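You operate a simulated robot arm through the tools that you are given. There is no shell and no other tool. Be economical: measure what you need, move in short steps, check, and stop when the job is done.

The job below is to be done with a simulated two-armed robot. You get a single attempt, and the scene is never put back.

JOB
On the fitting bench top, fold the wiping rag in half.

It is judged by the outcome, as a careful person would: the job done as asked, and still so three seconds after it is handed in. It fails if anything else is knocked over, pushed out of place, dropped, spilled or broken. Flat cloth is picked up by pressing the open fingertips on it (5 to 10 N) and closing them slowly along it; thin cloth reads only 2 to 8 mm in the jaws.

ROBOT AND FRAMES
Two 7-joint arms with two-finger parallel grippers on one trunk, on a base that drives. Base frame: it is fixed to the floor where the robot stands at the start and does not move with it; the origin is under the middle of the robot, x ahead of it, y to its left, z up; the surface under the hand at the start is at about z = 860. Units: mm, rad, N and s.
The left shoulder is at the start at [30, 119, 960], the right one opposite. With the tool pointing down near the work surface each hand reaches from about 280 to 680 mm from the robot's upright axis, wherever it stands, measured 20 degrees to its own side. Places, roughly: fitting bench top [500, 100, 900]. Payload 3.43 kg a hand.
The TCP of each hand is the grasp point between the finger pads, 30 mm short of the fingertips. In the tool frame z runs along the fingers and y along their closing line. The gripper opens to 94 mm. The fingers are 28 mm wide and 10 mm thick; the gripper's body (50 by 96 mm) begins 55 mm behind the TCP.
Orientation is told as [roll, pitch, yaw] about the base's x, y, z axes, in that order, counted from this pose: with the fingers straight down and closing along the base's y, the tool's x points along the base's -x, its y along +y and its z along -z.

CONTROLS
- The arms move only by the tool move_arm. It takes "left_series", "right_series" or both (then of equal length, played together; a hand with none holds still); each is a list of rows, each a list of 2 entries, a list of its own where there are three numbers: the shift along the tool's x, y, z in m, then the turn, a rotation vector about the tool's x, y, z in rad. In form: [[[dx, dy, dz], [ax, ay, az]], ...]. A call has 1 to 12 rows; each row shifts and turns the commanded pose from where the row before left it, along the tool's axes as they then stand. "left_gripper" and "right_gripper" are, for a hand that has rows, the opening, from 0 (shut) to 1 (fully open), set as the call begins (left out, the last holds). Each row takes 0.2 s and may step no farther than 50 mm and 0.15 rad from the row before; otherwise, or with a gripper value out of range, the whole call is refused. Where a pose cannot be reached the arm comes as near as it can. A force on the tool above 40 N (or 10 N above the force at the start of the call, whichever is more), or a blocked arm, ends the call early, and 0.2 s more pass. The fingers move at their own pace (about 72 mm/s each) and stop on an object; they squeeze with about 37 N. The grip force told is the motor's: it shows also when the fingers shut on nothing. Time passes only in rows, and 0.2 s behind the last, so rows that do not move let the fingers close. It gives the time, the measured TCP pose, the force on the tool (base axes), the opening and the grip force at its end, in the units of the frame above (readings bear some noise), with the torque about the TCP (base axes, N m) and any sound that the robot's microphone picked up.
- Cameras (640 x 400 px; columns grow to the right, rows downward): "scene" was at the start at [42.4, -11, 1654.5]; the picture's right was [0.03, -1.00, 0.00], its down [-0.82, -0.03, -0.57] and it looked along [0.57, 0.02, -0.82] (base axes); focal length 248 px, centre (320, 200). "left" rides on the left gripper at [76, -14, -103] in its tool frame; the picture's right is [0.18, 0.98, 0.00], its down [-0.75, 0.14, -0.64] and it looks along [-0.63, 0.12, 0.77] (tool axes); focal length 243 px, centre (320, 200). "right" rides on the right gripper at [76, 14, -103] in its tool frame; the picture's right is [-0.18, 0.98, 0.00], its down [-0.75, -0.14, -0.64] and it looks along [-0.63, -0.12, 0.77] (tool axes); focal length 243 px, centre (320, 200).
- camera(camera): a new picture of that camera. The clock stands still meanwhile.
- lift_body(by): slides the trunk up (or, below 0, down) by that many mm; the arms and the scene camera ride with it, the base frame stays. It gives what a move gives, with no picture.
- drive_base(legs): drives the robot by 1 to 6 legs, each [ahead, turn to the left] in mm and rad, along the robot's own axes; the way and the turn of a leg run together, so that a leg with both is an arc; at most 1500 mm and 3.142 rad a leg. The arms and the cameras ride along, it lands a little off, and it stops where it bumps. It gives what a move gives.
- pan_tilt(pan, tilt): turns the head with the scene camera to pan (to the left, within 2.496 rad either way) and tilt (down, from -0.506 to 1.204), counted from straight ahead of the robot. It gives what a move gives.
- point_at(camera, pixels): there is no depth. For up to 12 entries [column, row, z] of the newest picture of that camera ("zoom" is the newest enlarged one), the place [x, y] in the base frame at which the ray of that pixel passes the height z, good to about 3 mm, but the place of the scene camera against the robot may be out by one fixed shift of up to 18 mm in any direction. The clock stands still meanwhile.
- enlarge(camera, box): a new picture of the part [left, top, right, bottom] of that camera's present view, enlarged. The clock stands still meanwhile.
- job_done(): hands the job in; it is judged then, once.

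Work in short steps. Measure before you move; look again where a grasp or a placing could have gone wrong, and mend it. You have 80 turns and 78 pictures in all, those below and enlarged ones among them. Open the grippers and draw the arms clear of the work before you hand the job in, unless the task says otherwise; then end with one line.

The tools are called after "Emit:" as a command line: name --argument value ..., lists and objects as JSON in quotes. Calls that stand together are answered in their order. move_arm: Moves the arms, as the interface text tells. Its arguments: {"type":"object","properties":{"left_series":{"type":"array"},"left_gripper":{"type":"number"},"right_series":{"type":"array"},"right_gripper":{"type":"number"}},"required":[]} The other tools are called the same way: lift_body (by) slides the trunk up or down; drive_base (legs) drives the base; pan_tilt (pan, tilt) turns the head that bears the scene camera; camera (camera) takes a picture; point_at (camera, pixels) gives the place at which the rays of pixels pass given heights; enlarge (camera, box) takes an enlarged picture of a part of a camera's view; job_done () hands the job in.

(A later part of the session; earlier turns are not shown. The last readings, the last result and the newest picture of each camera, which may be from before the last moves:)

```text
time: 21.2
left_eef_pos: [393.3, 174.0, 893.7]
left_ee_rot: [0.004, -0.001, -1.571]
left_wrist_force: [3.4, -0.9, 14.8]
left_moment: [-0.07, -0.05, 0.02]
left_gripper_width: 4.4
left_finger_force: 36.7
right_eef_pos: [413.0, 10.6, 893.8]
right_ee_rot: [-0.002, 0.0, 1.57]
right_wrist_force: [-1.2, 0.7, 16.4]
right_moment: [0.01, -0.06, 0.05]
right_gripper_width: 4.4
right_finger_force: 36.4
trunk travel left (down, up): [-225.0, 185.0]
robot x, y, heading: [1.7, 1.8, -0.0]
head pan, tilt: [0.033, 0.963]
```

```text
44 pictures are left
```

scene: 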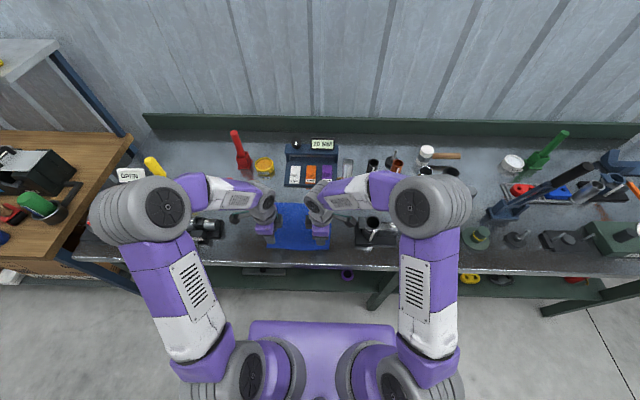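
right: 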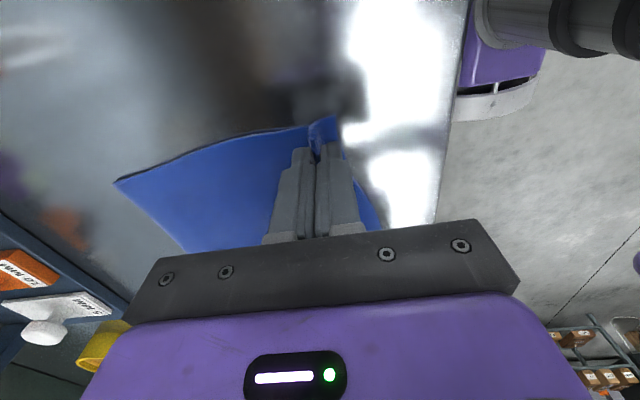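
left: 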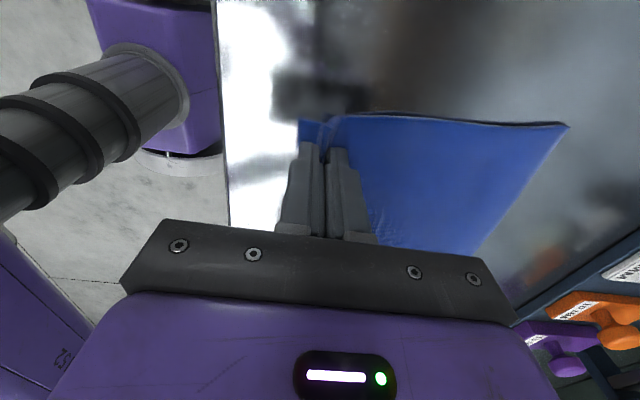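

Both jaws hold 4.4 mm of cloth with short tails. I measure the far corners before folding.

Emit:
point_at --camera "right" --pixels '[[115, 181, 860], [185, 250, 860], [335, 117, 860]]'

Emit:
point_at --camera "left" --pixels '[[568, 124, 860], [478, 254, 860], [299, 120, 860]]'

```text
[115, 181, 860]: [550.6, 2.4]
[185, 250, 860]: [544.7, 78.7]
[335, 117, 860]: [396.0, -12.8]
```

```text
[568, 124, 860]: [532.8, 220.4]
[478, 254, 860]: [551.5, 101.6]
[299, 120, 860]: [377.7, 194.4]
```

The far edge is at x≈551 (right) and ≈538 (left), so I want the held line to land near x≈501 and 495. First I raise both hands in an arc to above the fold line.

Emit:
move_arm --left_series '[[[0, 0.007, -0.024], [0, 0, 0]], [[0, 0.013, -0.017], [0, 0, 0]], [[0, 0.016, -0.008], [0, 0, 0]], [[0, 0.014, 0], [0, 0, 0]], [[0, 0, 0], [0, 0, 0]]]' --right_series '[[[0, -0.006, -0.022], [0, 0, 0]], [[0, -0.012, -0.016], [0, 0, 0]], [[0, -0.014, -0.006], [0, 0, 0]], [[0, -0.012, 0], [0, 0, 0]], [[0, 0, 0], [0, 0, 0]]]'

Emit:
camera --camera "right"

Emit:
camera --camera "left"

Emit:
enlarge --camera "scene" --box '[220, 150, 420, 275]'

```text
time: 22.4
left_eef_pos: [444.5, 174.3, 941.1]
left_ee_rot: [0.0, 0.001, -1.57]
left_wrist_force: [0.3, 0.2, 0.3]
left_moment: [-0.02, 0.02, 0.01]
left_gripper_width: 4.4
left_finger_force: 36.4
right_eef_pos: [456.6, 11.3, 936.7]
right_ee_rot: [0.0, 0.001, 1.57]
right_wrist_force: [0.1, -0.4, -0.5]
right_moment: [0.0, -0.02, 0.01]
right_gripper_width: 4.8
right_finger_force: 37.0
trunk travel left (down, up): [-225.0, 185.0]
robot x, y, heading: [-1.6, 2.7, -0.002]
head pan, tilt: [0.033, 0.963]
```

```text
43 pictures are left
```

right: 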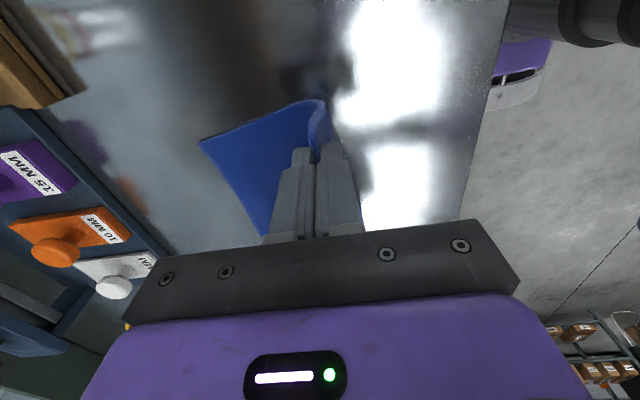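

```text
42 pictures are left
```

left: 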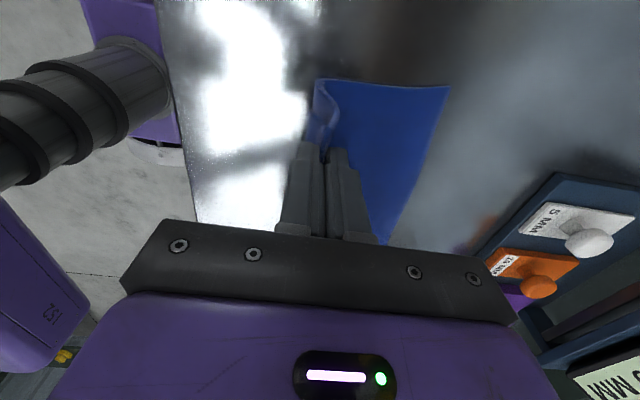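

```text
3.20 times, centred on (320, 212) of scene
```

zoom: 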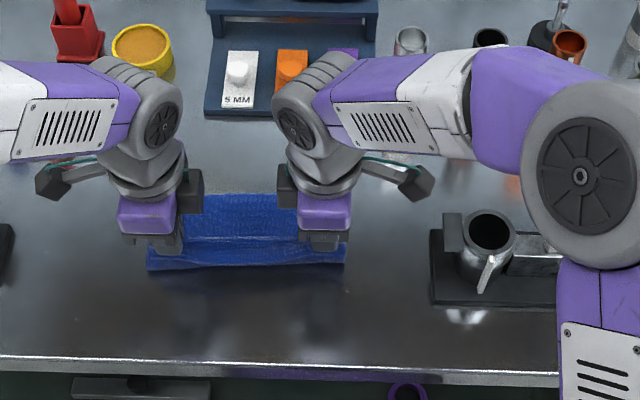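

The edge is up and the far layer stays flat on the bench. I carry both hands over toward the far side, tilting them 0.6 rad (fingertips pointing back) so that the flap turns over.

Emit:
move_arm --left_series '[[[0, 0.01675, 0.004], [0.15, 0, 0]], [[0, 0.01716, 0.00145], [0.15, 0, 0]], [[0, 0.01718, -0.00113], [0.15, 0, 0]], [[0, 0.01682, -0.00369], [0.15, 0, 0]], [[0, 0, 0], [0, 0, 0]]]' --right_series '[[[0, -0.0153, 0.003], [-0.15, 0, 0]], [[0, -0.01558, 0.00068], [-0.15, 0, 0]], [[0, -0.0155, -0.00165], [-0.15, 0, 0]], [[0, -0.01508, -0.00396], [-0.15, 0, 0]], [[0, 0, 0], [0, 0, 0]]]'

Emit:
camera --camera "right"

Emit:
camera --camera "left"

Emit:
enlarge --camera "scene" --box '[220, 150, 420, 275]'

```text
time: 23.6
left_eef_pos: [511.2, 173.7, 927.4]
left_ee_rot: [-0.602, -0.002, -1.57]
left_wrist_force: [0.1, -0.4, 0.3]
left_moment: [-0.03, -0.12, 0.0]
left_gripper_width: 4.5
left_finger_force: 37.0
right_eef_pos: [511.7, 11.0, 926.0]
right_ee_rot: [0.551, -0.001, 1.571]
right_wrist_force: [-0.1, -0.6, 0.3]
right_moment: [-0.01, -0.09, -0.01]
right_gripper_width: 4.2
right_finger_force: 37.1
right hand out of reach, approached as far as the arm can: row 4
trunk travel left (down, up): [-225.0, 185.0]
robot x, y, heading: [-4.1, 2.9, -0.006]
head pan, tilt: [0.033, 0.963]
```

```text
40 pictures are left
```

right: 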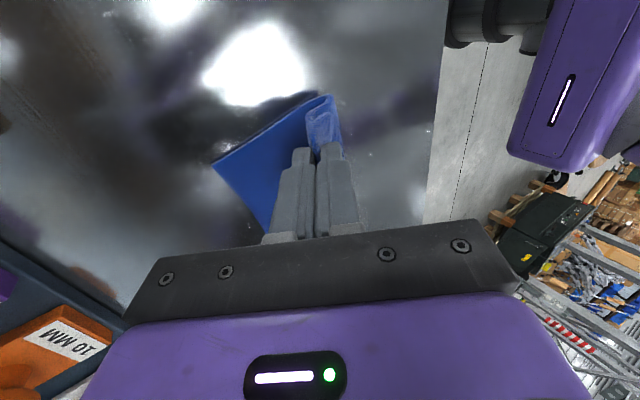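

```text
39 pictures are left
```

left: 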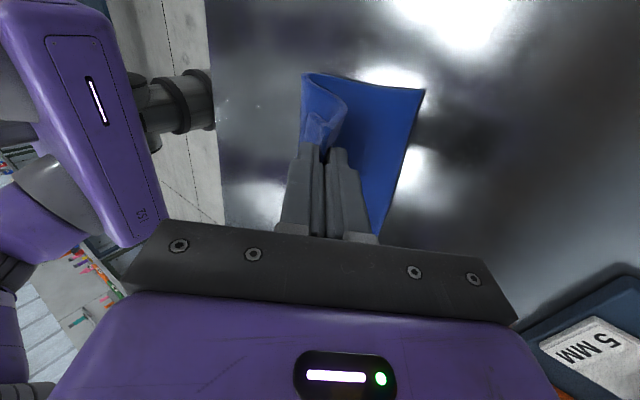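

```text
3.20 times, centred on (320, 212) of scene
```

zoom: 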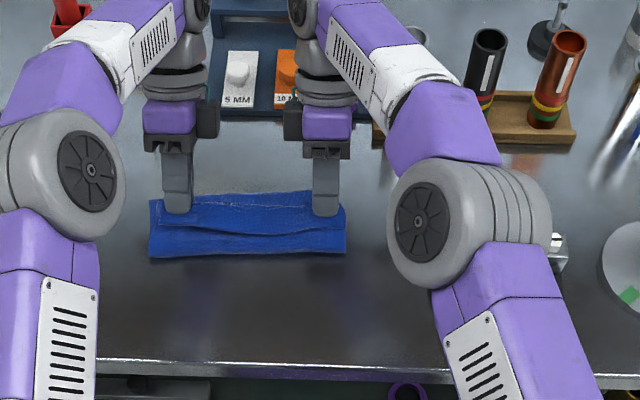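

The flap is turned over. The right arm ran out of reach with its elbow low near the mug, so I take back half the tilt at this height, keeping the fingertips in place.

Emit:
move_arm --left_series '[[[0, -0.0032, 0.0022], [-0.15, 0, 0]], [[0, -0.0035, 0.0017], [-0.15, 0, 0]], [[0, 0, 0], [0, 0, 0]]]' --right_series '[[[0, 0.0032, 0.0022], [0.15, 0, 0]], [[0, 0.0035, 0.0017], [0.15, 0, 0]], [[0, 0, 0], [0, 0, 0]]]'

Emit:
camera --camera "scene"

Emit:
enlarge --camera "scene" --box '[220, 150, 420, 275]'

```text
time: 24.4
left_eef_pos: [504.9, 174.7, 925.0]
left_ee_rot: [-0.299, 0.001, -1.569]
left_wrist_force: [-1.4, 0.3, 0.0]
left_moment: [0.01, 0.1, -0.05]
left_gripper_width: 4.5
left_finger_force: 37.0
right_eef_pos: [505.6, 9.0, 926.2]
right_ee_rot: [0.251, 0.001, 1.569]
right_wrist_force: [-0.2, -0.1, -1.4]
right_moment: [0.03, 0.13, -0.01]
right_gripper_width: 4.2
right_finger_force: 36.6
trunk travel left (down, up): [-225.0, 185.0]
robot x, y, heading: [0.6, -0.5, 0.001]
head pan, tilt: [0.033, 0.963]
```

```text
37 pictures are left
```

scene: 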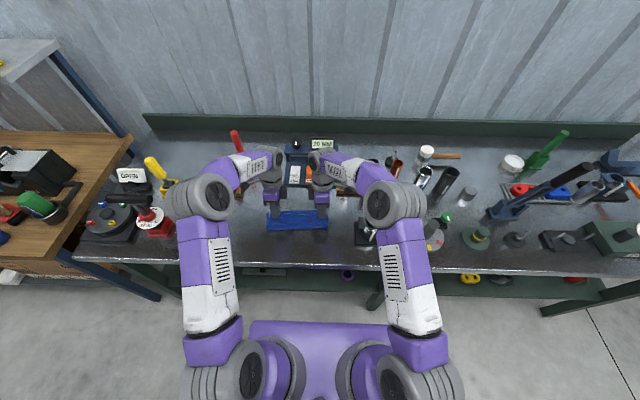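

```text
3.20 times, centred on (320, 212) of scene
```

zoom: 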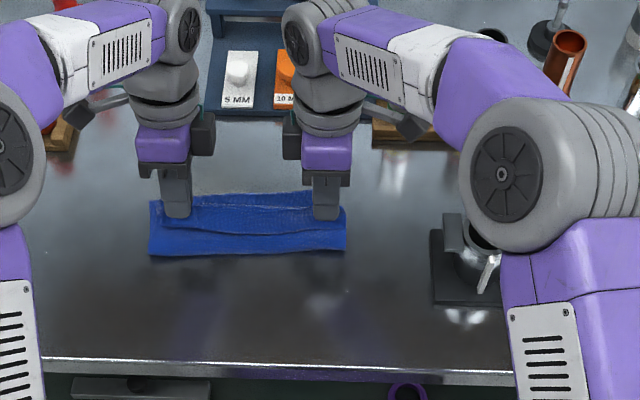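

The arms stand clear again and the flap is over. I lower both hands about 28 mm to lay it on the far layer.

Emit:
move_arm --left_series '[[[0, 0.00276, 0.0089], [0, 0, 0]], [[0, 0.00276, 0.0089], [0, 0, 0]], [[0, 0.00276, 0.0089], [0, 0, 0]], [[0, 0, 0], [0, 0, 0]]]' --right_series '[[[0, -0.0036, 0.0087], [0, 0, 0]], [[0, -0.0036, 0.0087], [0, 0, 0]], [[0, -0.0036, 0.0087], [0, 0, 0]], [[0, 0, 0], [0, 0, 0]]]'

Emit:
camera --camera "left"

Emit:
enlarge --camera "scene" --box '[240, 170, 360, 245]'

Emit:
camera --camera "right"

```text
time: 25.4
left_eef_pos: [502.2, 173.5, 900.5]
left_ee_rot: [-0.298, 0.0, -1.571]
left_wrist_force: [-0.9, -1.9, 4.9]
left_moment: [-0.1, 0.18, 0.02]
left_gripper_width: 4.5
left_finger_force: 37.4
right_eef_pos: [508.6, 9.7, 898.1]
right_ee_rot: [0.249, -0.001, 1.568]
right_wrist_force: [4.1, -0.5, 11.3]
right_moment: [0.05, 0.12, -0.06]
right_gripper_width: 5.2
right_finger_force: 36.6
trunk travel left (down, up): [-225.0, 185.0]
robot x, y, heading: [-0.6, 0.4, 0.005]
head pan, tilt: [0.033, 0.963]
```

```text
35 pictures are left
```

left: 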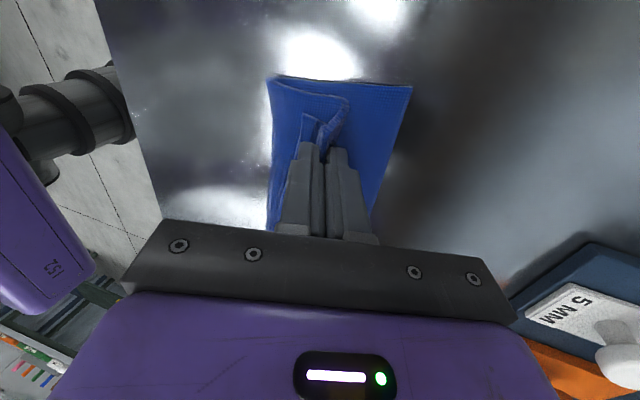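

```text
5.33 times, centred on (300, 208) of scene
```

zoom: 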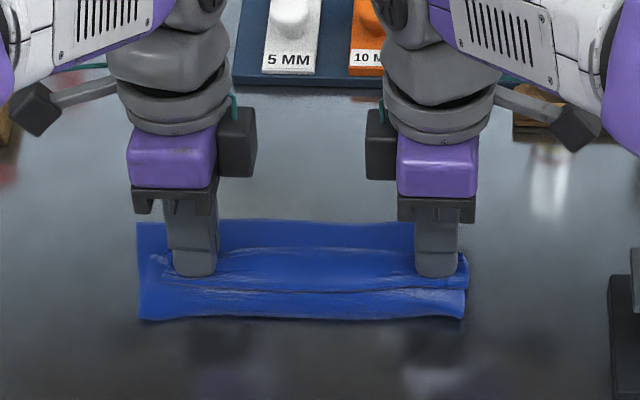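

```text
33 pictures are left
```

right: 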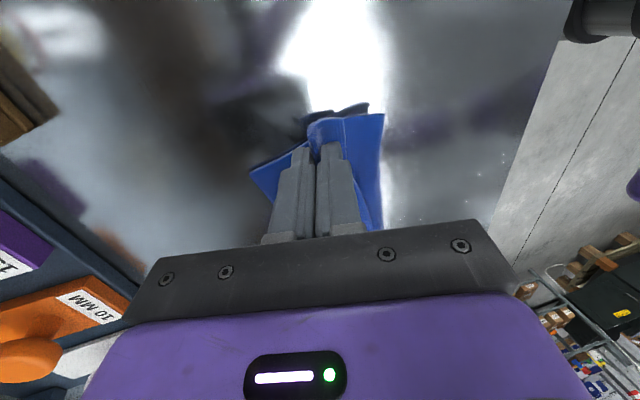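

The flap is laid, with the short tail still turned back over it (zoom about (160–460, 255–290)). I ease up a few mm and release so the pinch can spring flat, then rise and look.

Emit:
move_arm --left_series '[[[0, -0.0018, -0.0057], [0, 0, 0]], [[0, 0, 0], [0, 0, 0]]]' --right_series '[[[0, 0.0015, -0.0058], [0, 0, 0]], [[0, 0, 0], [0, 0, 0]]]'

Emit:
move_arm --left_series '[[[0, 0, 0], [0, 0, 0]], [[0, -0.009, -0.0286], [0, 0, 0]], [[0, -0.012, -0.038], [0, 0, 0]], [[0, 0, 0], [0, 0, 0]]]' --right_series '[[[0, 0, 0], [0, 0, 0]], [[0, 0.0075, -0.029], [0, 0, 0]], [[0, 0.01, -0.0387], [0, 0, 0]], [[0, 0, 0], [0, 0, 0]]]' --left_gripper 0.3 --right_gripper 0.3

Emit:
camera --camera "left"

Emit:
enlarge --camera "scene" --box '[240, 170, 360, 245]'

Emit:
camera --camera "right"

```text
time: 26.0
left_eef_pos: [503.3, 174.0, 903.6]
left_ee_rot: [-0.299, 0.0, -1.571]
left_wrist_force: [-0.2, -0.4, 0.2]
left_moment: [-0.02, 0.09, -0.02]
left_gripper_width: 4.4
left_finger_force: 36.7
right_eef_pos: [508.1, 11.6, 902.1]
right_ee_rot: [0.25, 0.0, 1.571]
right_wrist_force: [-0.2, -1.1, 2.9]
right_moment: [-0.01, 0.08, 0.0]
right_gripper_width: 4.6
right_finger_force: 36.9
trunk travel left (down, up): [-225.0, 185.0]
robot x, y, heading: [0.1, -0.9, -0.001]
head pan, tilt: [0.033, 0.963]
```

```text
time: 27.0
left_eef_pos: [504.2, 172.9, 973.3]
left_ee_rot: [-0.299, 0.0, -1.572]
left_wrist_force: [-0.1, -0.1, -0.4]
left_moment: [-0.01, 0.03, 0.01]
left_gripper_width: 28.1
left_finger_force: 0.0
right_eef_pos: [507.9, 10.8, 972.6]
right_ee_rot: [0.252, 0.0, 1.571]
right_wrist_force: [0.0, -0.1, 0.4]
right_moment: [0.03, -0.01, -0.02]
right_gripper_width: 28.1
right_finger_force: 0.1
trunk travel left (down, up): [-225.0, 185.0]
robot x, y, heading: [-0.3, -0.5, 0.0]
head pan, tilt: [0.033, 0.963]
```

```text
32 pictures are left
```

left: 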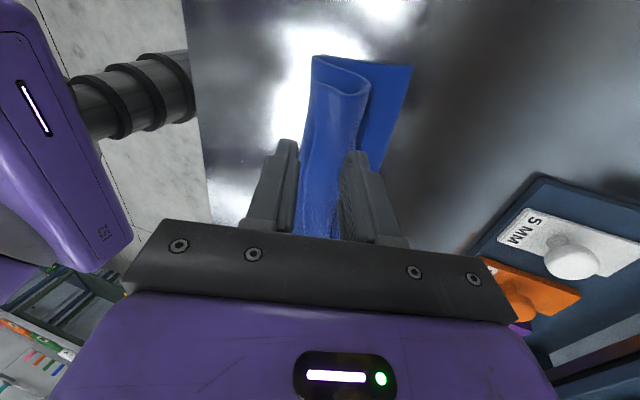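

```text
5.33 times, centred on (300, 208) of scene
```

zoom: 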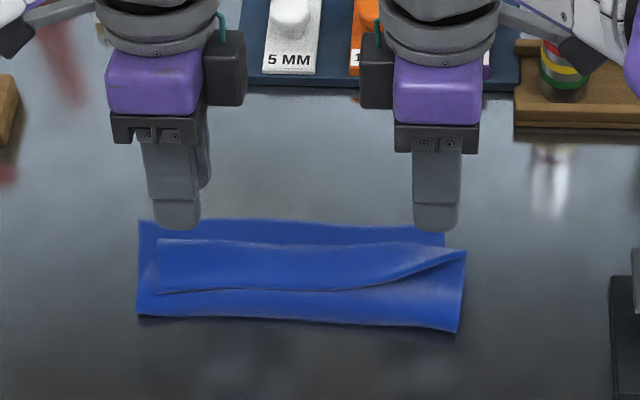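

```text
30 pictures are left
```

right: 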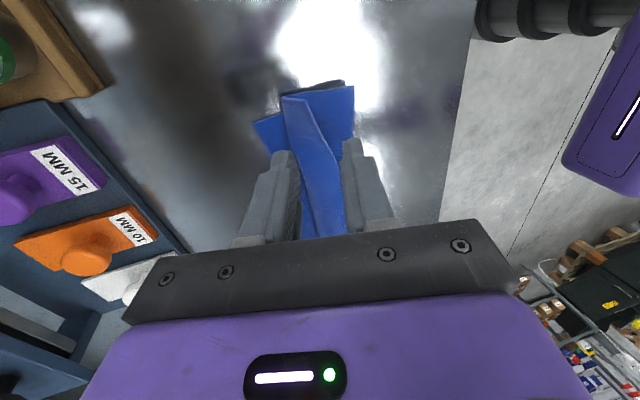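

The near edge stayed rolled back on top of the flap: edge line from zoom (160,292) to (465,250), crest around row 242. I look closer before correcting it.

Emit:
enlarge --camera "right" --box '[220, 60, 400, 250]'

Emit:
enlarge --camera "left" --box '[260, 40, 440, 250]'

Emit:
point_at --camera "scene" --pixels '[[270, 225, 868], [308, 224, 868], [327, 217, 868], [270, 215, 875], [310, 215, 875], [266, 211, 860], [323, 213, 860], [266, 229, 860], [326, 232, 860]]'

```text
2.11 times, centred on (310, 155) of right
```

zoom: 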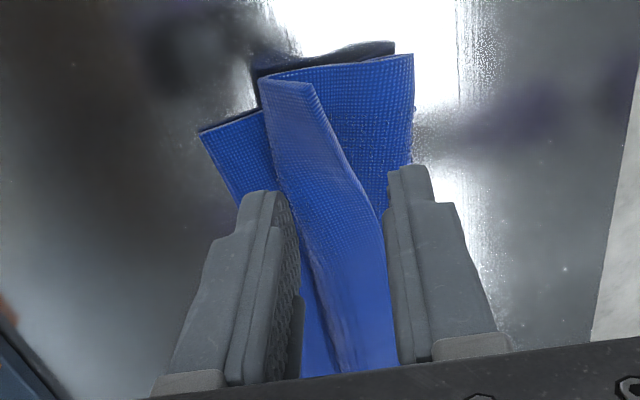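

```text
1.90 times, centred on (350, 145) of left
```

zoom: 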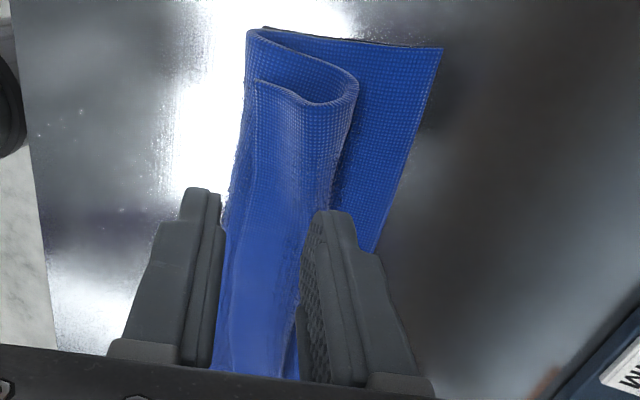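

```text
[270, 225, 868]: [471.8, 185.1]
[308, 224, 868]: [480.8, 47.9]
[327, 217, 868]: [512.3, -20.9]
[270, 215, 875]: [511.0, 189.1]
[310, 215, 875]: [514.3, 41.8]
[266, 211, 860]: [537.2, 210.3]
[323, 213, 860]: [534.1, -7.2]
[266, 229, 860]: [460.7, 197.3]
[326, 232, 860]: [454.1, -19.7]
```

The roll's right end stands almost upright, while the left end curls back over an open loop. I'll use the right hand's closed fingertips, tips leading, as a scoop to push the edge over to the far side, starting at the right end. First I tilt it the other way and place it behind the edge, still above the cloth.

Emit:
move_arm --right_series '[[[0, 0, 0], [0.15, 0, 0]], [[0, 0, 0], [0.15, 0, 0]], [[0, 0, 0], [0.15, 0, 0]], [[0, 0, 0], [0.15, 0, 0]], [[0.006, 0.0357, -0.013], [0, 0, 0]], [[0, 0.0069, 0.0188], [0, 0, 0]], [[0, 0.0069, 0.0188], [0, 0, 0]], [[0, 0, 0], [0, 0, 0]]]' --right_gripper 0.0

Emit:
camera --camera "right"

Emit:
enlarge --camera "scene" --box '[240, 170, 360, 245]'

```text
time: 28.8
left_eef_pos: [502.9, 170.9, 974.0]
left_ee_rot: [-0.299, 0.001, -1.571]
left_wrist_force: [-0.4, 0.5, 0.5]
left_moment: [-0.01, -0.02, 0.02]
left_gripper_width: 28.1
left_finger_force: 0.0
right_eef_pos: [469.8, 3.4, 932.8]
right_ee_rot: [-0.35, 0.0, 1.572]
right_wrist_force: [0.1, 0.2, -0.3]
right_moment: [-0.01, -0.03, 0.0]
right_gripper_width: 0.0
right_finger_force: 33.4
trunk travel left (down, up): [-225.0, 185.0]
robot x, y, heading: [-1.5, -2.6, 0.003]
head pan, tilt: [0.033, 0.963]
```

```text
27 pictures are left
```

right: 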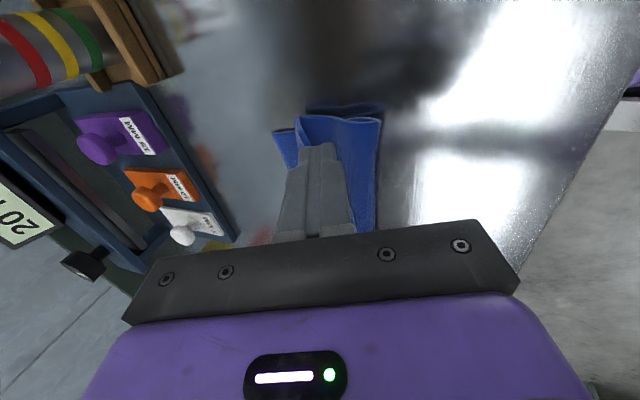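

```text
5.33 times, centred on (300, 208) of scene
```

zoom: 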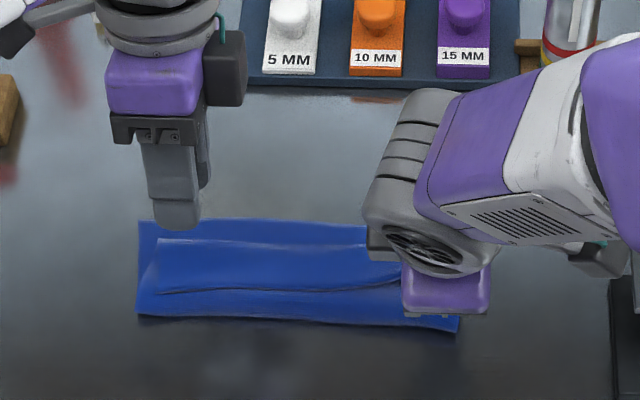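

The tip is at about (480, 3, 904), behind the upright edge. I lower it to ~z 872, sweep slowly 45 mm toward the far side while rising slightly, and look.

Emit:
move_arm --right_series '[[[0, 0.0055, 0.015], [0, 0, 0]], [[0, 0.0055, 0.015], [0, 0, 0]], [[0, -0.0094, 0.0034], [0, 0, 0]], [[0, -0.0101, 0.0015], [0, 0, 0]], [[0, -0.0101, 0.0015], [0, 0, 0]], [[0, -0.0101, 0.0015], [0, 0, 0]], [[0, -0.0101, 0.0015], [0, 0, 0]], [[0, 0, 0], [0, 0, 0]]]'

Emit:
camera --camera "right"

Emit:
enlarge --camera "scene" --box '[240, 170, 360, 245]'

```text
time: 30.6
left_eef_pos: [504.6, 172.3, 974.3]
left_ee_rot: [-0.302, 0.0, -1.571]
left_wrist_force: [0.7, 0.3, 0.0]
left_moment: [-0.01, -0.02, 0.01]
left_gripper_width: 28.1
left_finger_force: 0.0
right_eef_pos: [520.8, 5.9, 907.9]
right_ee_rot: [-0.348, 0.001, 1.57]
right_wrist_force: [-0.1, -0.2, 0.8]
right_moment: [0.02, 0.05, 0.02]
right_gripper_width: 0.0
right_finger_force: 32.9
trunk travel left (down, up): [-225.0, 185.0]
robot x, y, heading: [2.7, 4.4, 0.0]
head pan, tilt: [0.033, 0.963]
```

```text
25 pictures are left
```

right: 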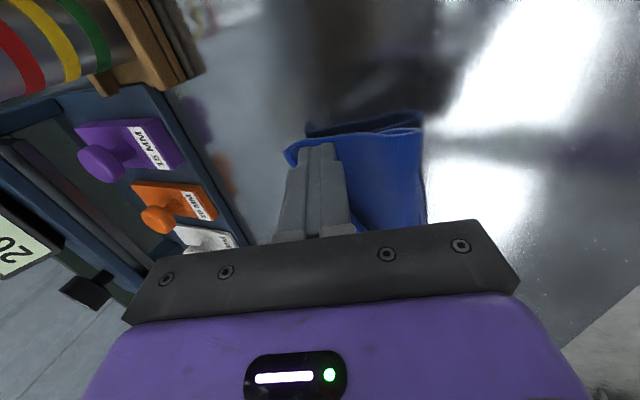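

```text
5.33 times, centred on (300, 208) of scene
```

zoom: 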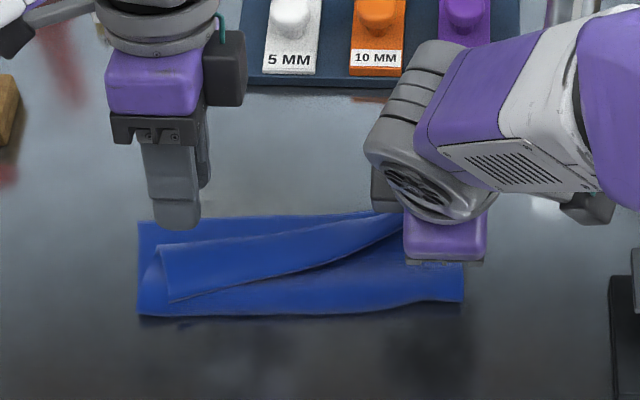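

The right end is now pushed over; the edge runs from zoom (175,300) up to (400,215). I lift, step 40 mm to the left, get behind the edge again and repeat the sweep.

Emit:
move_arm --right_series '[[[0, -0.0103, -0.0282], [0, 0, 0]], [[-0.02, 0.0216, -0.0079], [0, 0, 0]], [[-0.02, 0.0216, -0.0079], [0, 0, 0]], [[0, 0.0065, 0.0175], [0, 0, 0]], [[0, 0.0065, 0.0175], [0, 0, 0]], [[0, -0.0094, 0.0034], [0, 0, 0]], [[0, -0.0101, 0.0015], [0, 0, 0]], [[0, -0.0101, 0.0015], [0, 0, 0]], [[0, -0.0101, 0.0015], [0, 0, 0]], [[0, -0.0101, 0.0015], [0, 0, 0]], [[0, 0, 0], [0, 0, 0]]]'

Emit:
camera --camera "right"

Emit:
enlarge --camera "scene" --box '[240, 170, 360, 245]'

```text
time: 33.0
left_eef_pos: [503.2, 173.2, 974.0]
left_ee_rot: [-0.301, 0.0, -1.572]
left_wrist_force: [0.5, 0.1, 0.3]
left_moment: [0.0, 0.01, -0.02]
left_gripper_width: 28.1
left_finger_force: 0.1
right_eef_pos: [524.0, 44.2, 910.4]
right_ee_rot: [-0.35, 0.0, 1.571]
right_wrist_force: [0.6, -0.2, 0.0]
right_moment: [0.0, -0.02, 0.02]
right_gripper_width: 0.0
right_finger_force: 32.6
trunk travel left (down, up): [-225.0, 185.0]
robot x, y, heading: [-2.5, -0.2, 0.003]
head pan, tilt: [0.033, 0.963]
```

```text
23 pictures are left
```

right: 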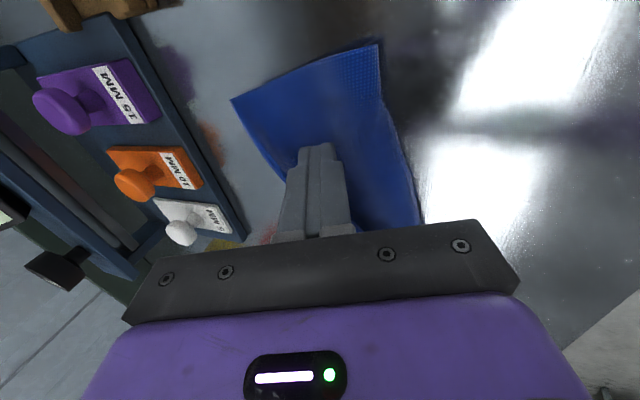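

```text
5.33 times, centred on (300, 208) of scene
```

zoom: 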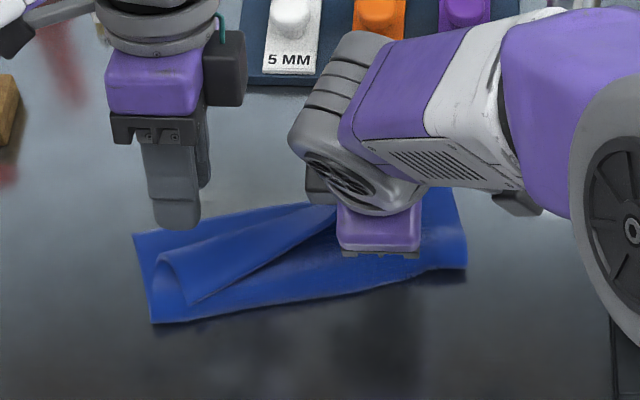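

The right part is now flat on the far side; the remaining roll narrows from left to middle. I move the left hand aside and repeat the sweep with the right hand at y≈83.

Emit:
move_arm --left_series '[[[0.03, 0, -0.02], [0, 0, 0]], [[0.03, 0, -0.02], [0, 0, 0]], [[0.02, 0, 0], [0, 0, 0]], [[0, 0, 0], [0, 0, 0]], [[0, 0, 0], [0, 0, 0]], [[0, 0, 0], [0, 0, 0]], [[0, 0, 0], [0, 0, 0]], [[0, 0, 0], [0, 0, 0]], [[0, 0, 0], [0, 0, 0]], [[0, 0, 0], [0, 0, 0]], [[0, 0, 0], [0, 0, 0]], [[0, 0, 0], [0, 0, 0]]]' --right_series '[[[0, -0.0103, -0.0282], [0, 0, 0]], [[0, 0.023, -0.0084], [0, 0, 0]], [[-0.019, 0.023, -0.0084], [0, 0, 0]], [[-0.019, 0, 0], [0, 0, 0]], [[0, 0.0067, 0.0182], [0, 0, 0]], [[0, 0.0067, 0.0182], [0, 0, 0]], [[0, -0.0094, 0.0034], [0, 0, 0]], [[0, -0.0101, 0.0015], [0, 0, 0]], [[0, -0.0101, 0.0015], [0, 0, 0]], [[0, -0.0101, 0.0015], [0, 0, 0]], [[0, -0.0101, 0.0015], [0, 0, 0]], [[0, 0, 0], [0, 0, 0]]]'

Emit:
enlarge --camera "scene" --box '[240, 170, 360, 245]'

Emit:
camera --camera "left"

```text
time: 35.6
left_eef_pos: [517.7, 252.7, 1012.3]
left_ee_rot: [-0.3, 0.002, -1.572]
left_wrist_force: [-0.3, -0.9, 0.1]
left_moment: [-0.04, 0.01, -0.01]
left_gripper_width: 28.1
left_finger_force: 0.1
right_eef_pos: [524.0, 82.8, 908.8]
right_ee_rot: [-0.349, 0.001, 1.569]
right_wrist_force: [-0.8, 1.2, -0.3]
right_moment: [-0.01, -0.02, -0.02]
right_gripper_width: 0.0
right_finger_force: 32.7
trunk travel left (down, up): [-225.0, 185.0]
robot x, y, heading: [0.4, 1.7, -0.004]
head pan, tilt: [0.033, 0.963]
```

```text
5.33 times, centred on (300, 208) of scene
```

zoom: 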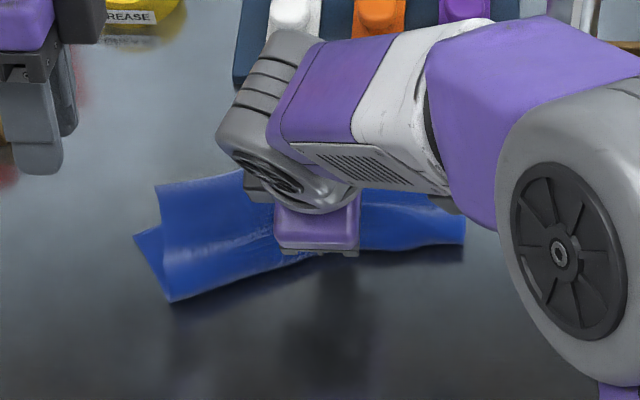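

```text
20 pictures are left
```

left: 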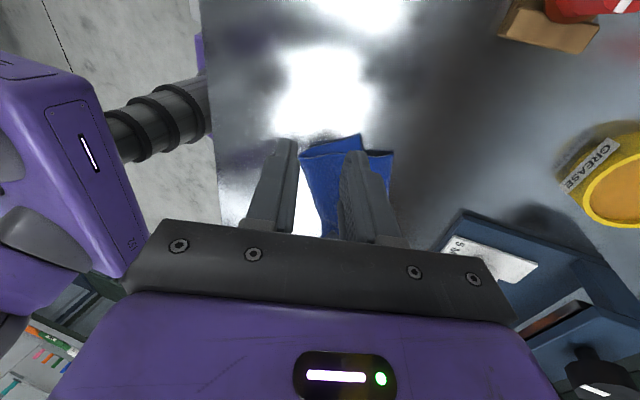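

The whole edge has now flipped over to the far side. I withdraw the right hand upward and to the right to see the result.

Emit:
move_arm --right_series '[[[0, -0.0103, -0.0282], [0, 0, 0]], [[0, -0.0137, -0.0376], [0, 0, 0]], [[0.035, 0.028, -0.0103], [0, 0, 0]], [[0.035, 0.028, -0.0103], [0, 0, 0]], [[0.035, 0.028, -0.0103], [0, 0, 0]], [[0.035, 0.0, 0], [0, 0, 0]], [[0, 0, 0], [0, 0, 0]]]'

Emit:
enlarge --camera "scene" --box '[240, 170, 360, 245]'

Emit:
camera --camera "right"

```text
time: 37.2
left_eef_pos: [515.6, 253.6, 1012.0]
left_ee_rot: [-0.299, 0.002, -1.571]
left_wrist_force: [-0.6, 0.6, 0.0]
left_moment: [-0.02, 0.01, 0.01]
left_gripper_width: 28.1
left_finger_force: 0.0
right_eef_pos: [436.6, -58.2, 981.9]
right_ee_rot: [-0.351, -0.002, 1.57]
right_wrist_force: [-0.2, 0.7, -0.2]
right_moment: [-0.03, 0.01, -0.01]
right_gripper_width: 0.0
right_finger_force: 33.0
trunk travel left (down, up): [-225.0, 185.0]
robot x, y, heading: [-0.7, 0.5, -0.006]
head pan, tilt: [0.033, 0.963]
```

```text
5.33 times, centred on (300, 208) of scene
```

zoom: 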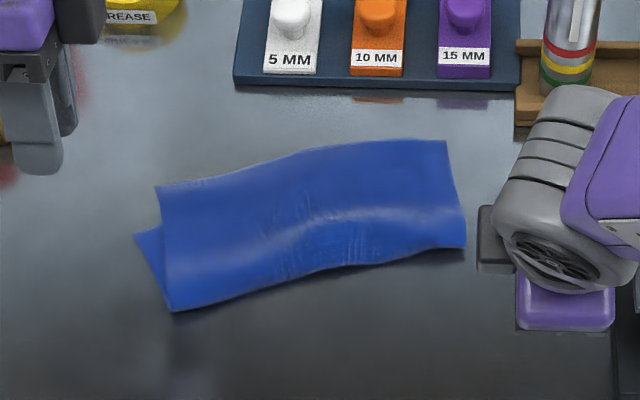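

```text
18 pictures are left
```

right: 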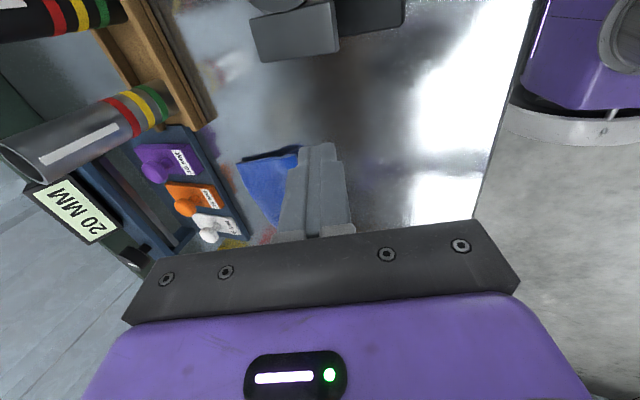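

The rag is folded, but the under layer's far-left corner shows at zoom (135,235), short of the flap's corner at (157,187). I measure how far off half it is.

Emit:
point_at --camera "scene" --pixels '[[272.2, 228.1, 862], [269.4, 205.1, 866], [265.3, 214.1, 860], [327.2, 216.5, 862], [323.4, 196.3, 866]]'

Emit:
enlarge --camera "left" --box '[230, 80, 460, 250]'

Emit:
enlarge --camera "right" --box '[200, 110, 380, 240]'

```text
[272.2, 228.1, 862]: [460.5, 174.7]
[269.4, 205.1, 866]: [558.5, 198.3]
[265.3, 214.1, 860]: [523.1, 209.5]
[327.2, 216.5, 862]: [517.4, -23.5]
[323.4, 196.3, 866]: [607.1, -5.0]
```

```text
2.35 times, centred on (345, 165) of left
```

zoom: 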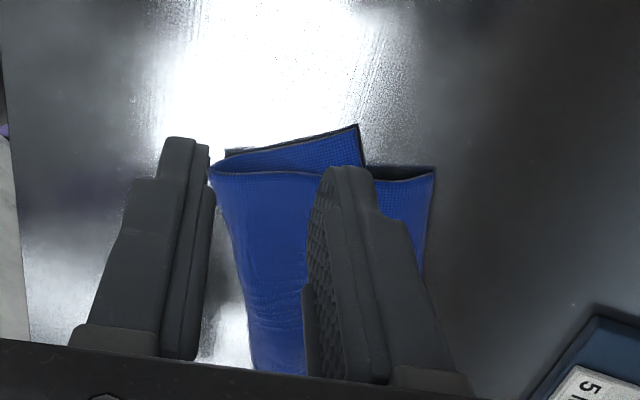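

```text
3.08 times, centred on (290, 175) of right
```

zoom: 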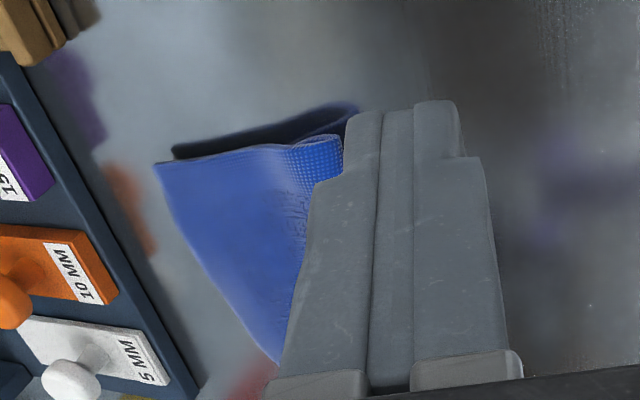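

The flap is a bit skewed over the under layer. I raise both hands upright and outward to get clear side views before correcting.

Emit:
move_arm --left_series '[[[0, 0, -0.024], [-0.15, 0, 0]], [[0, 0, -0.024], [-0.15, 0, 0]], [[0.024, 0, 0], [0, 0, 0]], [[0.024, 0, 0], [0, 0, 0]], [[0, 0, 0], [0, 0, 0]]]' --right_series '[[[0, 0, -0.03], [-0.15, 0, 0]], [[0, 0, -0.02], [-0.15, 0, 0]], [[0, 0, -0.02], [-0.05, 0, 0]], [[0.026, -0.03, 0], [0, 0, 0]], [[0.026, -0.03, 0], [0, 0, 0]]]'

Emit:
enlarge --camera "scene" --box '[240, 170, 360, 245]'

Emit:
camera --camera "left"

Emit:
camera --camera "right"

```text
time: 38.4
left_eef_pos: [526.3, 301.0, 1058.5]
left_ee_rot: [0.001, 0.001, -1.57]
left_wrist_force: [-0.8, 0.1, 0.2]
left_moment: [0.01, 0.03, 0.02]
left_gripper_width: 28.3
left_finger_force: 0.0
right_eef_pos: [481.8, -110.9, 1047.9]
right_ee_rot: [0.001, -0.002, 1.571]
right_wrist_force: [0.4, -0.4, -0.4]
right_moment: [-0.02, 0.03, 0.02]
right_gripper_width: 0.0
right_finger_force: 32.8
trunk travel left (down, up): [-225.0, 185.0]
robot x, y, heading: [1.8, -0.6, 0.0]
head pan, tilt: [0.033, 0.963]
```

```text
5.33 times, centred on (300, 208) of scene
```

zoom: 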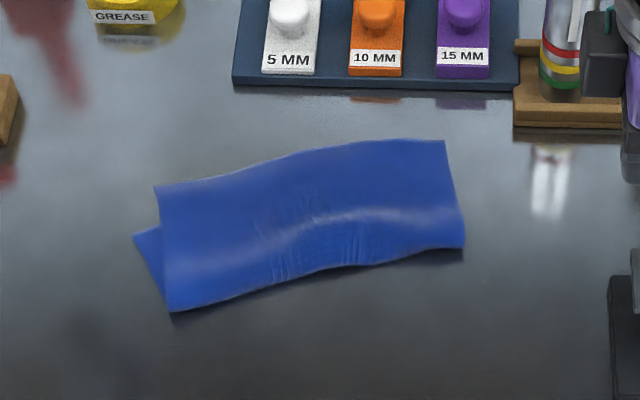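

```text
14 pictures are left
```

left: 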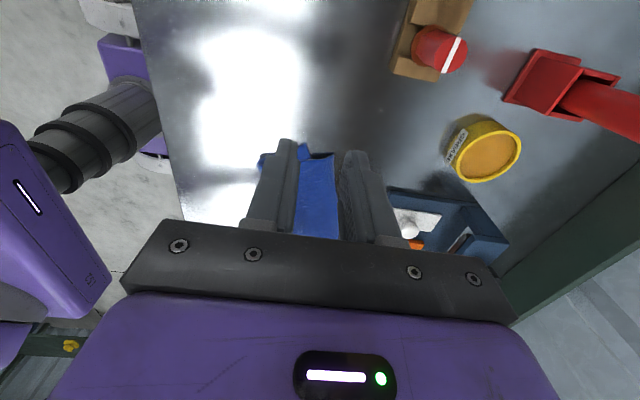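

```text
13 pictures are left
```

right: 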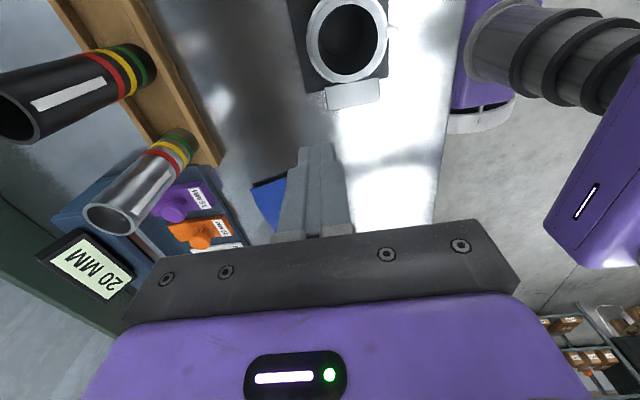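

The left-end flap overshoots the under layer by ~30 mm. I'll pin the exposed under-layer corner with the left fingertips and slide it to the far side. First I need an accurate position of that corner from the left camera.

Emit:
enlarge --camera "left" --box '[240, 120, 380, 220]'

```text
4.00 times, centred on (310, 170) of left
```

zoom: 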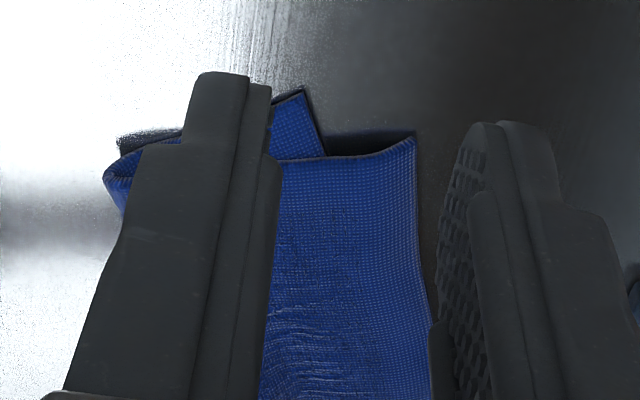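

Emit:
point_at --camera "zoom" --pixels '[[303, 88, 860], [325, 157, 860], [415, 135, 868], [105, 180, 868], [275, 160, 860], [120, 140, 860]]'

```text
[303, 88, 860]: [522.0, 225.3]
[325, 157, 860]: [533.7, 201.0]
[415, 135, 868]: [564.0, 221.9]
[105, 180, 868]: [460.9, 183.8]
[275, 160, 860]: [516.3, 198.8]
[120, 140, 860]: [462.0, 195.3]
```

From the left camera, the under corner is at (522,225) and the flap's left edge at y≈200 there. I bring the closed left fingertips down over the exposed wedge at (516, 219), stopping just above it.

Emit:
move_arm --left_series '[[[-0.041, -0.005, 0], [0, 0, 0]], [[-0.041, -0.005, 0], [0, 0, 0]], [[0, 0, 0.04], [0, 0, 0]], [[0, 0, 0.04], [0, 0, 0]], [[0, 0, 0.04], [0, 0, 0]], [[0, 0, 0.038], [0, 0, 0]], [[0, 0, 0], [0, 0, 0]]]' --left_gripper 0.0

Emit:
camera --camera "left"

```text
time: 40.0
left_eef_pos: [517.1, 219.7, 899.0]
left_ee_rot: [0.0, 0.0, -1.572]
left_wrist_force: [0.0, 0.0, -0.2]
left_moment: [0.02, 0.02, 0.02]
left_gripper_width: 0.2
left_finger_force: 33.2
right_eef_pos: [480.4, -110.1, 1048.0]
right_ee_rot: [0.001, 0.001, 1.571]
right_wrist_force: [-0.8, 0.0, 0.4]
right_moment: [-0.02, -0.01, 0.02]
right_gripper_width: 0.0
right_finger_force: 32.5
trunk travel left (down, up): [-225.0, 185.0]
robot x, y, heading: [-4.2, 0.1, 0.0]
head pan, tilt: [0.033, 0.963]
```

```text
11 pictures are left
```

left: 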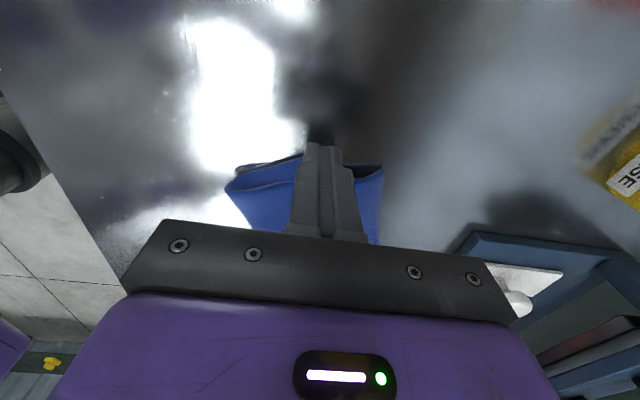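

The fingertips cover the exposed corner and stand clear of the flap. I press onto the cloth.

Emit:
move_arm --left_series '[[[0, 0, 0.004], [0, 0, 0]], [[0, 0, 0.0015], [0, 0, 0]], [[0, 0, 0], [0, 0, 0]]]'

```text
time: 40.8
left_eef_pos: [516.4, 220.3, 894.5]
left_ee_rot: [0.002, -0.001, -1.57]
left_wrist_force: [0.3, 0.0, 1.2]
left_moment: [-0.01, 0.01, 0.01]
left_gripper_width: 0.0
left_finger_force: 33.0
right_eef_pos: [480.7, -109.4, 1047.3]
right_ee_rot: [-0.001, 0.001, 1.572]
right_wrist_force: [-0.1, 0.1, 0.4]
right_moment: [-0.02, -0.01, -0.01]
right_gripper_width: 0.0
right_finger_force: 33.2
trunk travel left (down, up): [-225.0, 185.0]
robot x, y, heading: [1.4, 0.5, 0.003]
head pan, tilt: [0.033, 0.963]
```

Touching lightly (1.2 N). I press ~1.5 mm more, then drag slowly +x 28 mm and slightly toward -y, then lift.

Emit:
move_arm --left_series '[[[0, 0, 0.0015], [0, 0, 0]], [[-0.001, 0.005, 0], [0, 0, 0]], [[-0.001, 0.005, 0], [0, 0, 0]], [[-0.001, 0.006, 0], [0, 0, 0]], [[-0.001, 0.006, 0], [0, 0, 0]], [[-0.001, 0.006, 0], [0, 0, 0]], [[0, 0, 0], [0, 0, 0]]]'

Emit:
camera --camera "left"

```text
time: 42.4
left_eef_pos: [544.3, 215.8, 895.2]
left_ee_rot: [0.001, -0.002, -1.571]
left_wrist_force: [-0.7, 0.5, 3.7]
left_moment: [-0.02, 0.03, 0.0]
left_gripper_width: 0.0
left_finger_force: 32.9
right_eef_pos: [481.3, -109.5, 1047.8]
right_ee_rot: [0.0, -0.001, 1.571]
right_wrist_force: [-0.5, 0.2, -0.2]
right_moment: [-0.01, -0.02, 0.0]
right_gripper_width: 0.0
right_finger_force: 32.9
trunk travel left (down, up): [-225.0, 185.0]
robot x, y, heading: [-1.5, -3.1, 0.001]
head pan, tilt: [0.033, 0.963]
```

```text
10 pictures are left
```

left: 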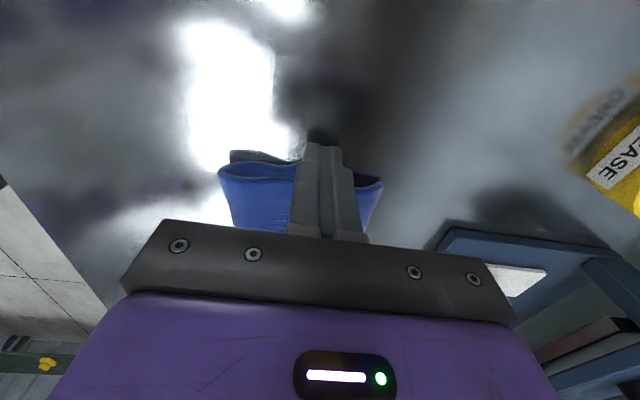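

The cloth moved with the fingers. I lift and move the left hand out, then look.

Emit:
move_arm --left_series '[[[0, 0, -0.03], [0, 0, 0]], [[0, 0, -0.045], [0, 0, 0]], [[0.03, 0, -0.045], [0, 0, 0]], [[0.04, 0, -0.03], [0, 0, 0]], [[0, 0, 0], [0, 0, 0]]]'

Emit:
enlarge --camera "scene" --box '[240, 170, 360, 245]'

Emit:
point_at --camera "zoom" --pixels '[[160, 185, 866]]'

```text
refused: row 3 steps farther than a row can; nothing moved
```

```text
5.33 times, centred on (300, 208) of scene
```

zoom: 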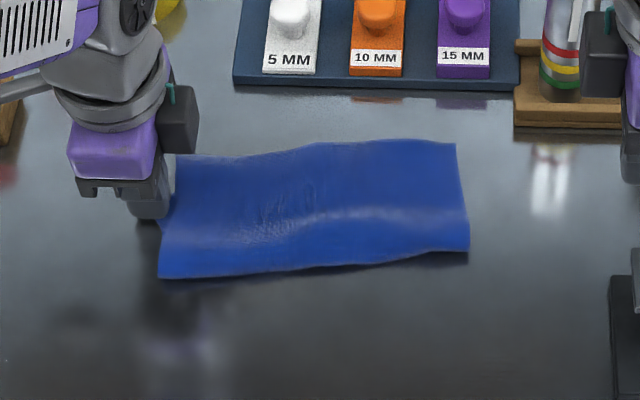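

```text
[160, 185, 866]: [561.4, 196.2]
```

Under and flap moved together: the rag is straighter, but the flap still overshoots at the left. I keep the left fingertips pinning the under corner (pressing a bit more) and bring the closed right fingertips over the flap at about (570,112) to draw it back.

Emit:
move_arm --right_series '[[[-0.037, -0.0148, 0], [0, 0, 0]], [[-0.037, -0.0148, 0], [0, 0, 0]], [[-0.037, -0.0148, 0], [0, 0, 0]], [[-0.037, -0.0148, 0], [0, 0, 0]], [[-0.037, -0.0148, 0], [0, 0, 0]], [[-0.037, -0.0148, 0], [0, 0, 0]], [[0, 0, 0.045], [0, 0, 0]], [[0, 0, 0.045], [0, 0, 0]], [[0, 0, 0.03], [0, 0, 0]], [[0, 0, 0.015], [0, 0, 0]], [[0, 0, 0], [0, 0, 0]]]' --left_series '[[[0, 0, 0.001], [0, 0, 0]], [[0, 0, 0], [0, 0, 0]], [[0, 0, 0], [0, 0, 0]], [[0, 0, 0], [0, 0, 0]], [[0, 0, 0], [0, 0, 0]], [[0, 0, 0], [0, 0, 0]], [[0, 0, 0], [0, 0, 0]], [[0, 0, 0], [0, 0, 0]], [[0, 0, 0], [0, 0, 0]], [[0, 0, 0], [0, 0, 0]], [[0, 0, 0], [0, 0, 0]]]'

Emit:
enlarge --camera "scene" --box '[240, 170, 360, 245]'

```text
time: 44.8
left_eef_pos: [543.9, 214.9, 894.5]
left_ee_rot: [0.003, 0.0, -1.57]
left_wrist_force: [0.1, 1.3, 7.7]
left_moment: [-0.06, -0.01, 0.0]
left_gripper_width: 0.0
left_finger_force: 33.0
right_eef_pos: [563.4, 111.6, 911.8]
right_ee_rot: [0.0, 0.001, 1.571]
right_wrist_force: [0.0, 0.2, -0.9]
right_moment: [-0.04, 0.01, 0.02]
right_gripper_width: 0.2
right_finger_force: 33.4
right hand out of reach, approached as far as the arm can: row 6
trunk travel left (down, up): [-225.0, 185.0]
robot x, y, heading: [-0.2, -1.4, 0.004]
head pan, tilt: [0.033, 0.963]
```

```text
5.33 times, centred on (300, 208) of scene
```

zoom: 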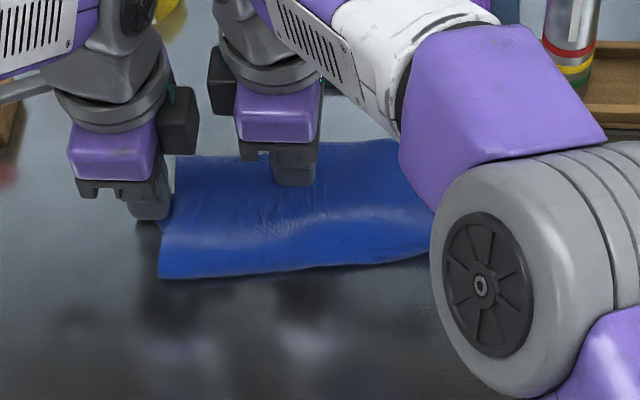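

The right fingertips are over the flap. I lower them until there is light contact.

Emit:
move_arm --right_series '[[[0, 0, 0.008], [0, 0, 0]], [[0, 0, 0.005], [0, 0, 0]], [[0, 0, 0.002], [0, 0, 0]], [[0, 0, 0], [0, 0, 0]]]'

```text
time: 45.8
left_eef_pos: [544.9, 214.4, 894.2]
left_ee_rot: [0.002, 0.0, -1.572]
left_wrist_force: [0.7, 1.2, 6.0]
left_moment: [-0.03, 0.0, 0.03]
left_gripper_width: 0.0
left_finger_force: 32.6
right_eef_pos: [562.8, 111.1, 897.0]
right_ee_rot: [-0.002, 0.001, 1.571]
right_wrist_force: [-1.4, 0.1, 5.5]
right_moment: [0.01, 0.05, 0.0]
right_gripper_width: 0.2
right_finger_force: 33.3
trunk travel left (down, up): [-225.0, 185.0]
robot x, y, heading: [2.2, 2.0, 0.004]
head pan, tilt: [0.033, 0.963]
```

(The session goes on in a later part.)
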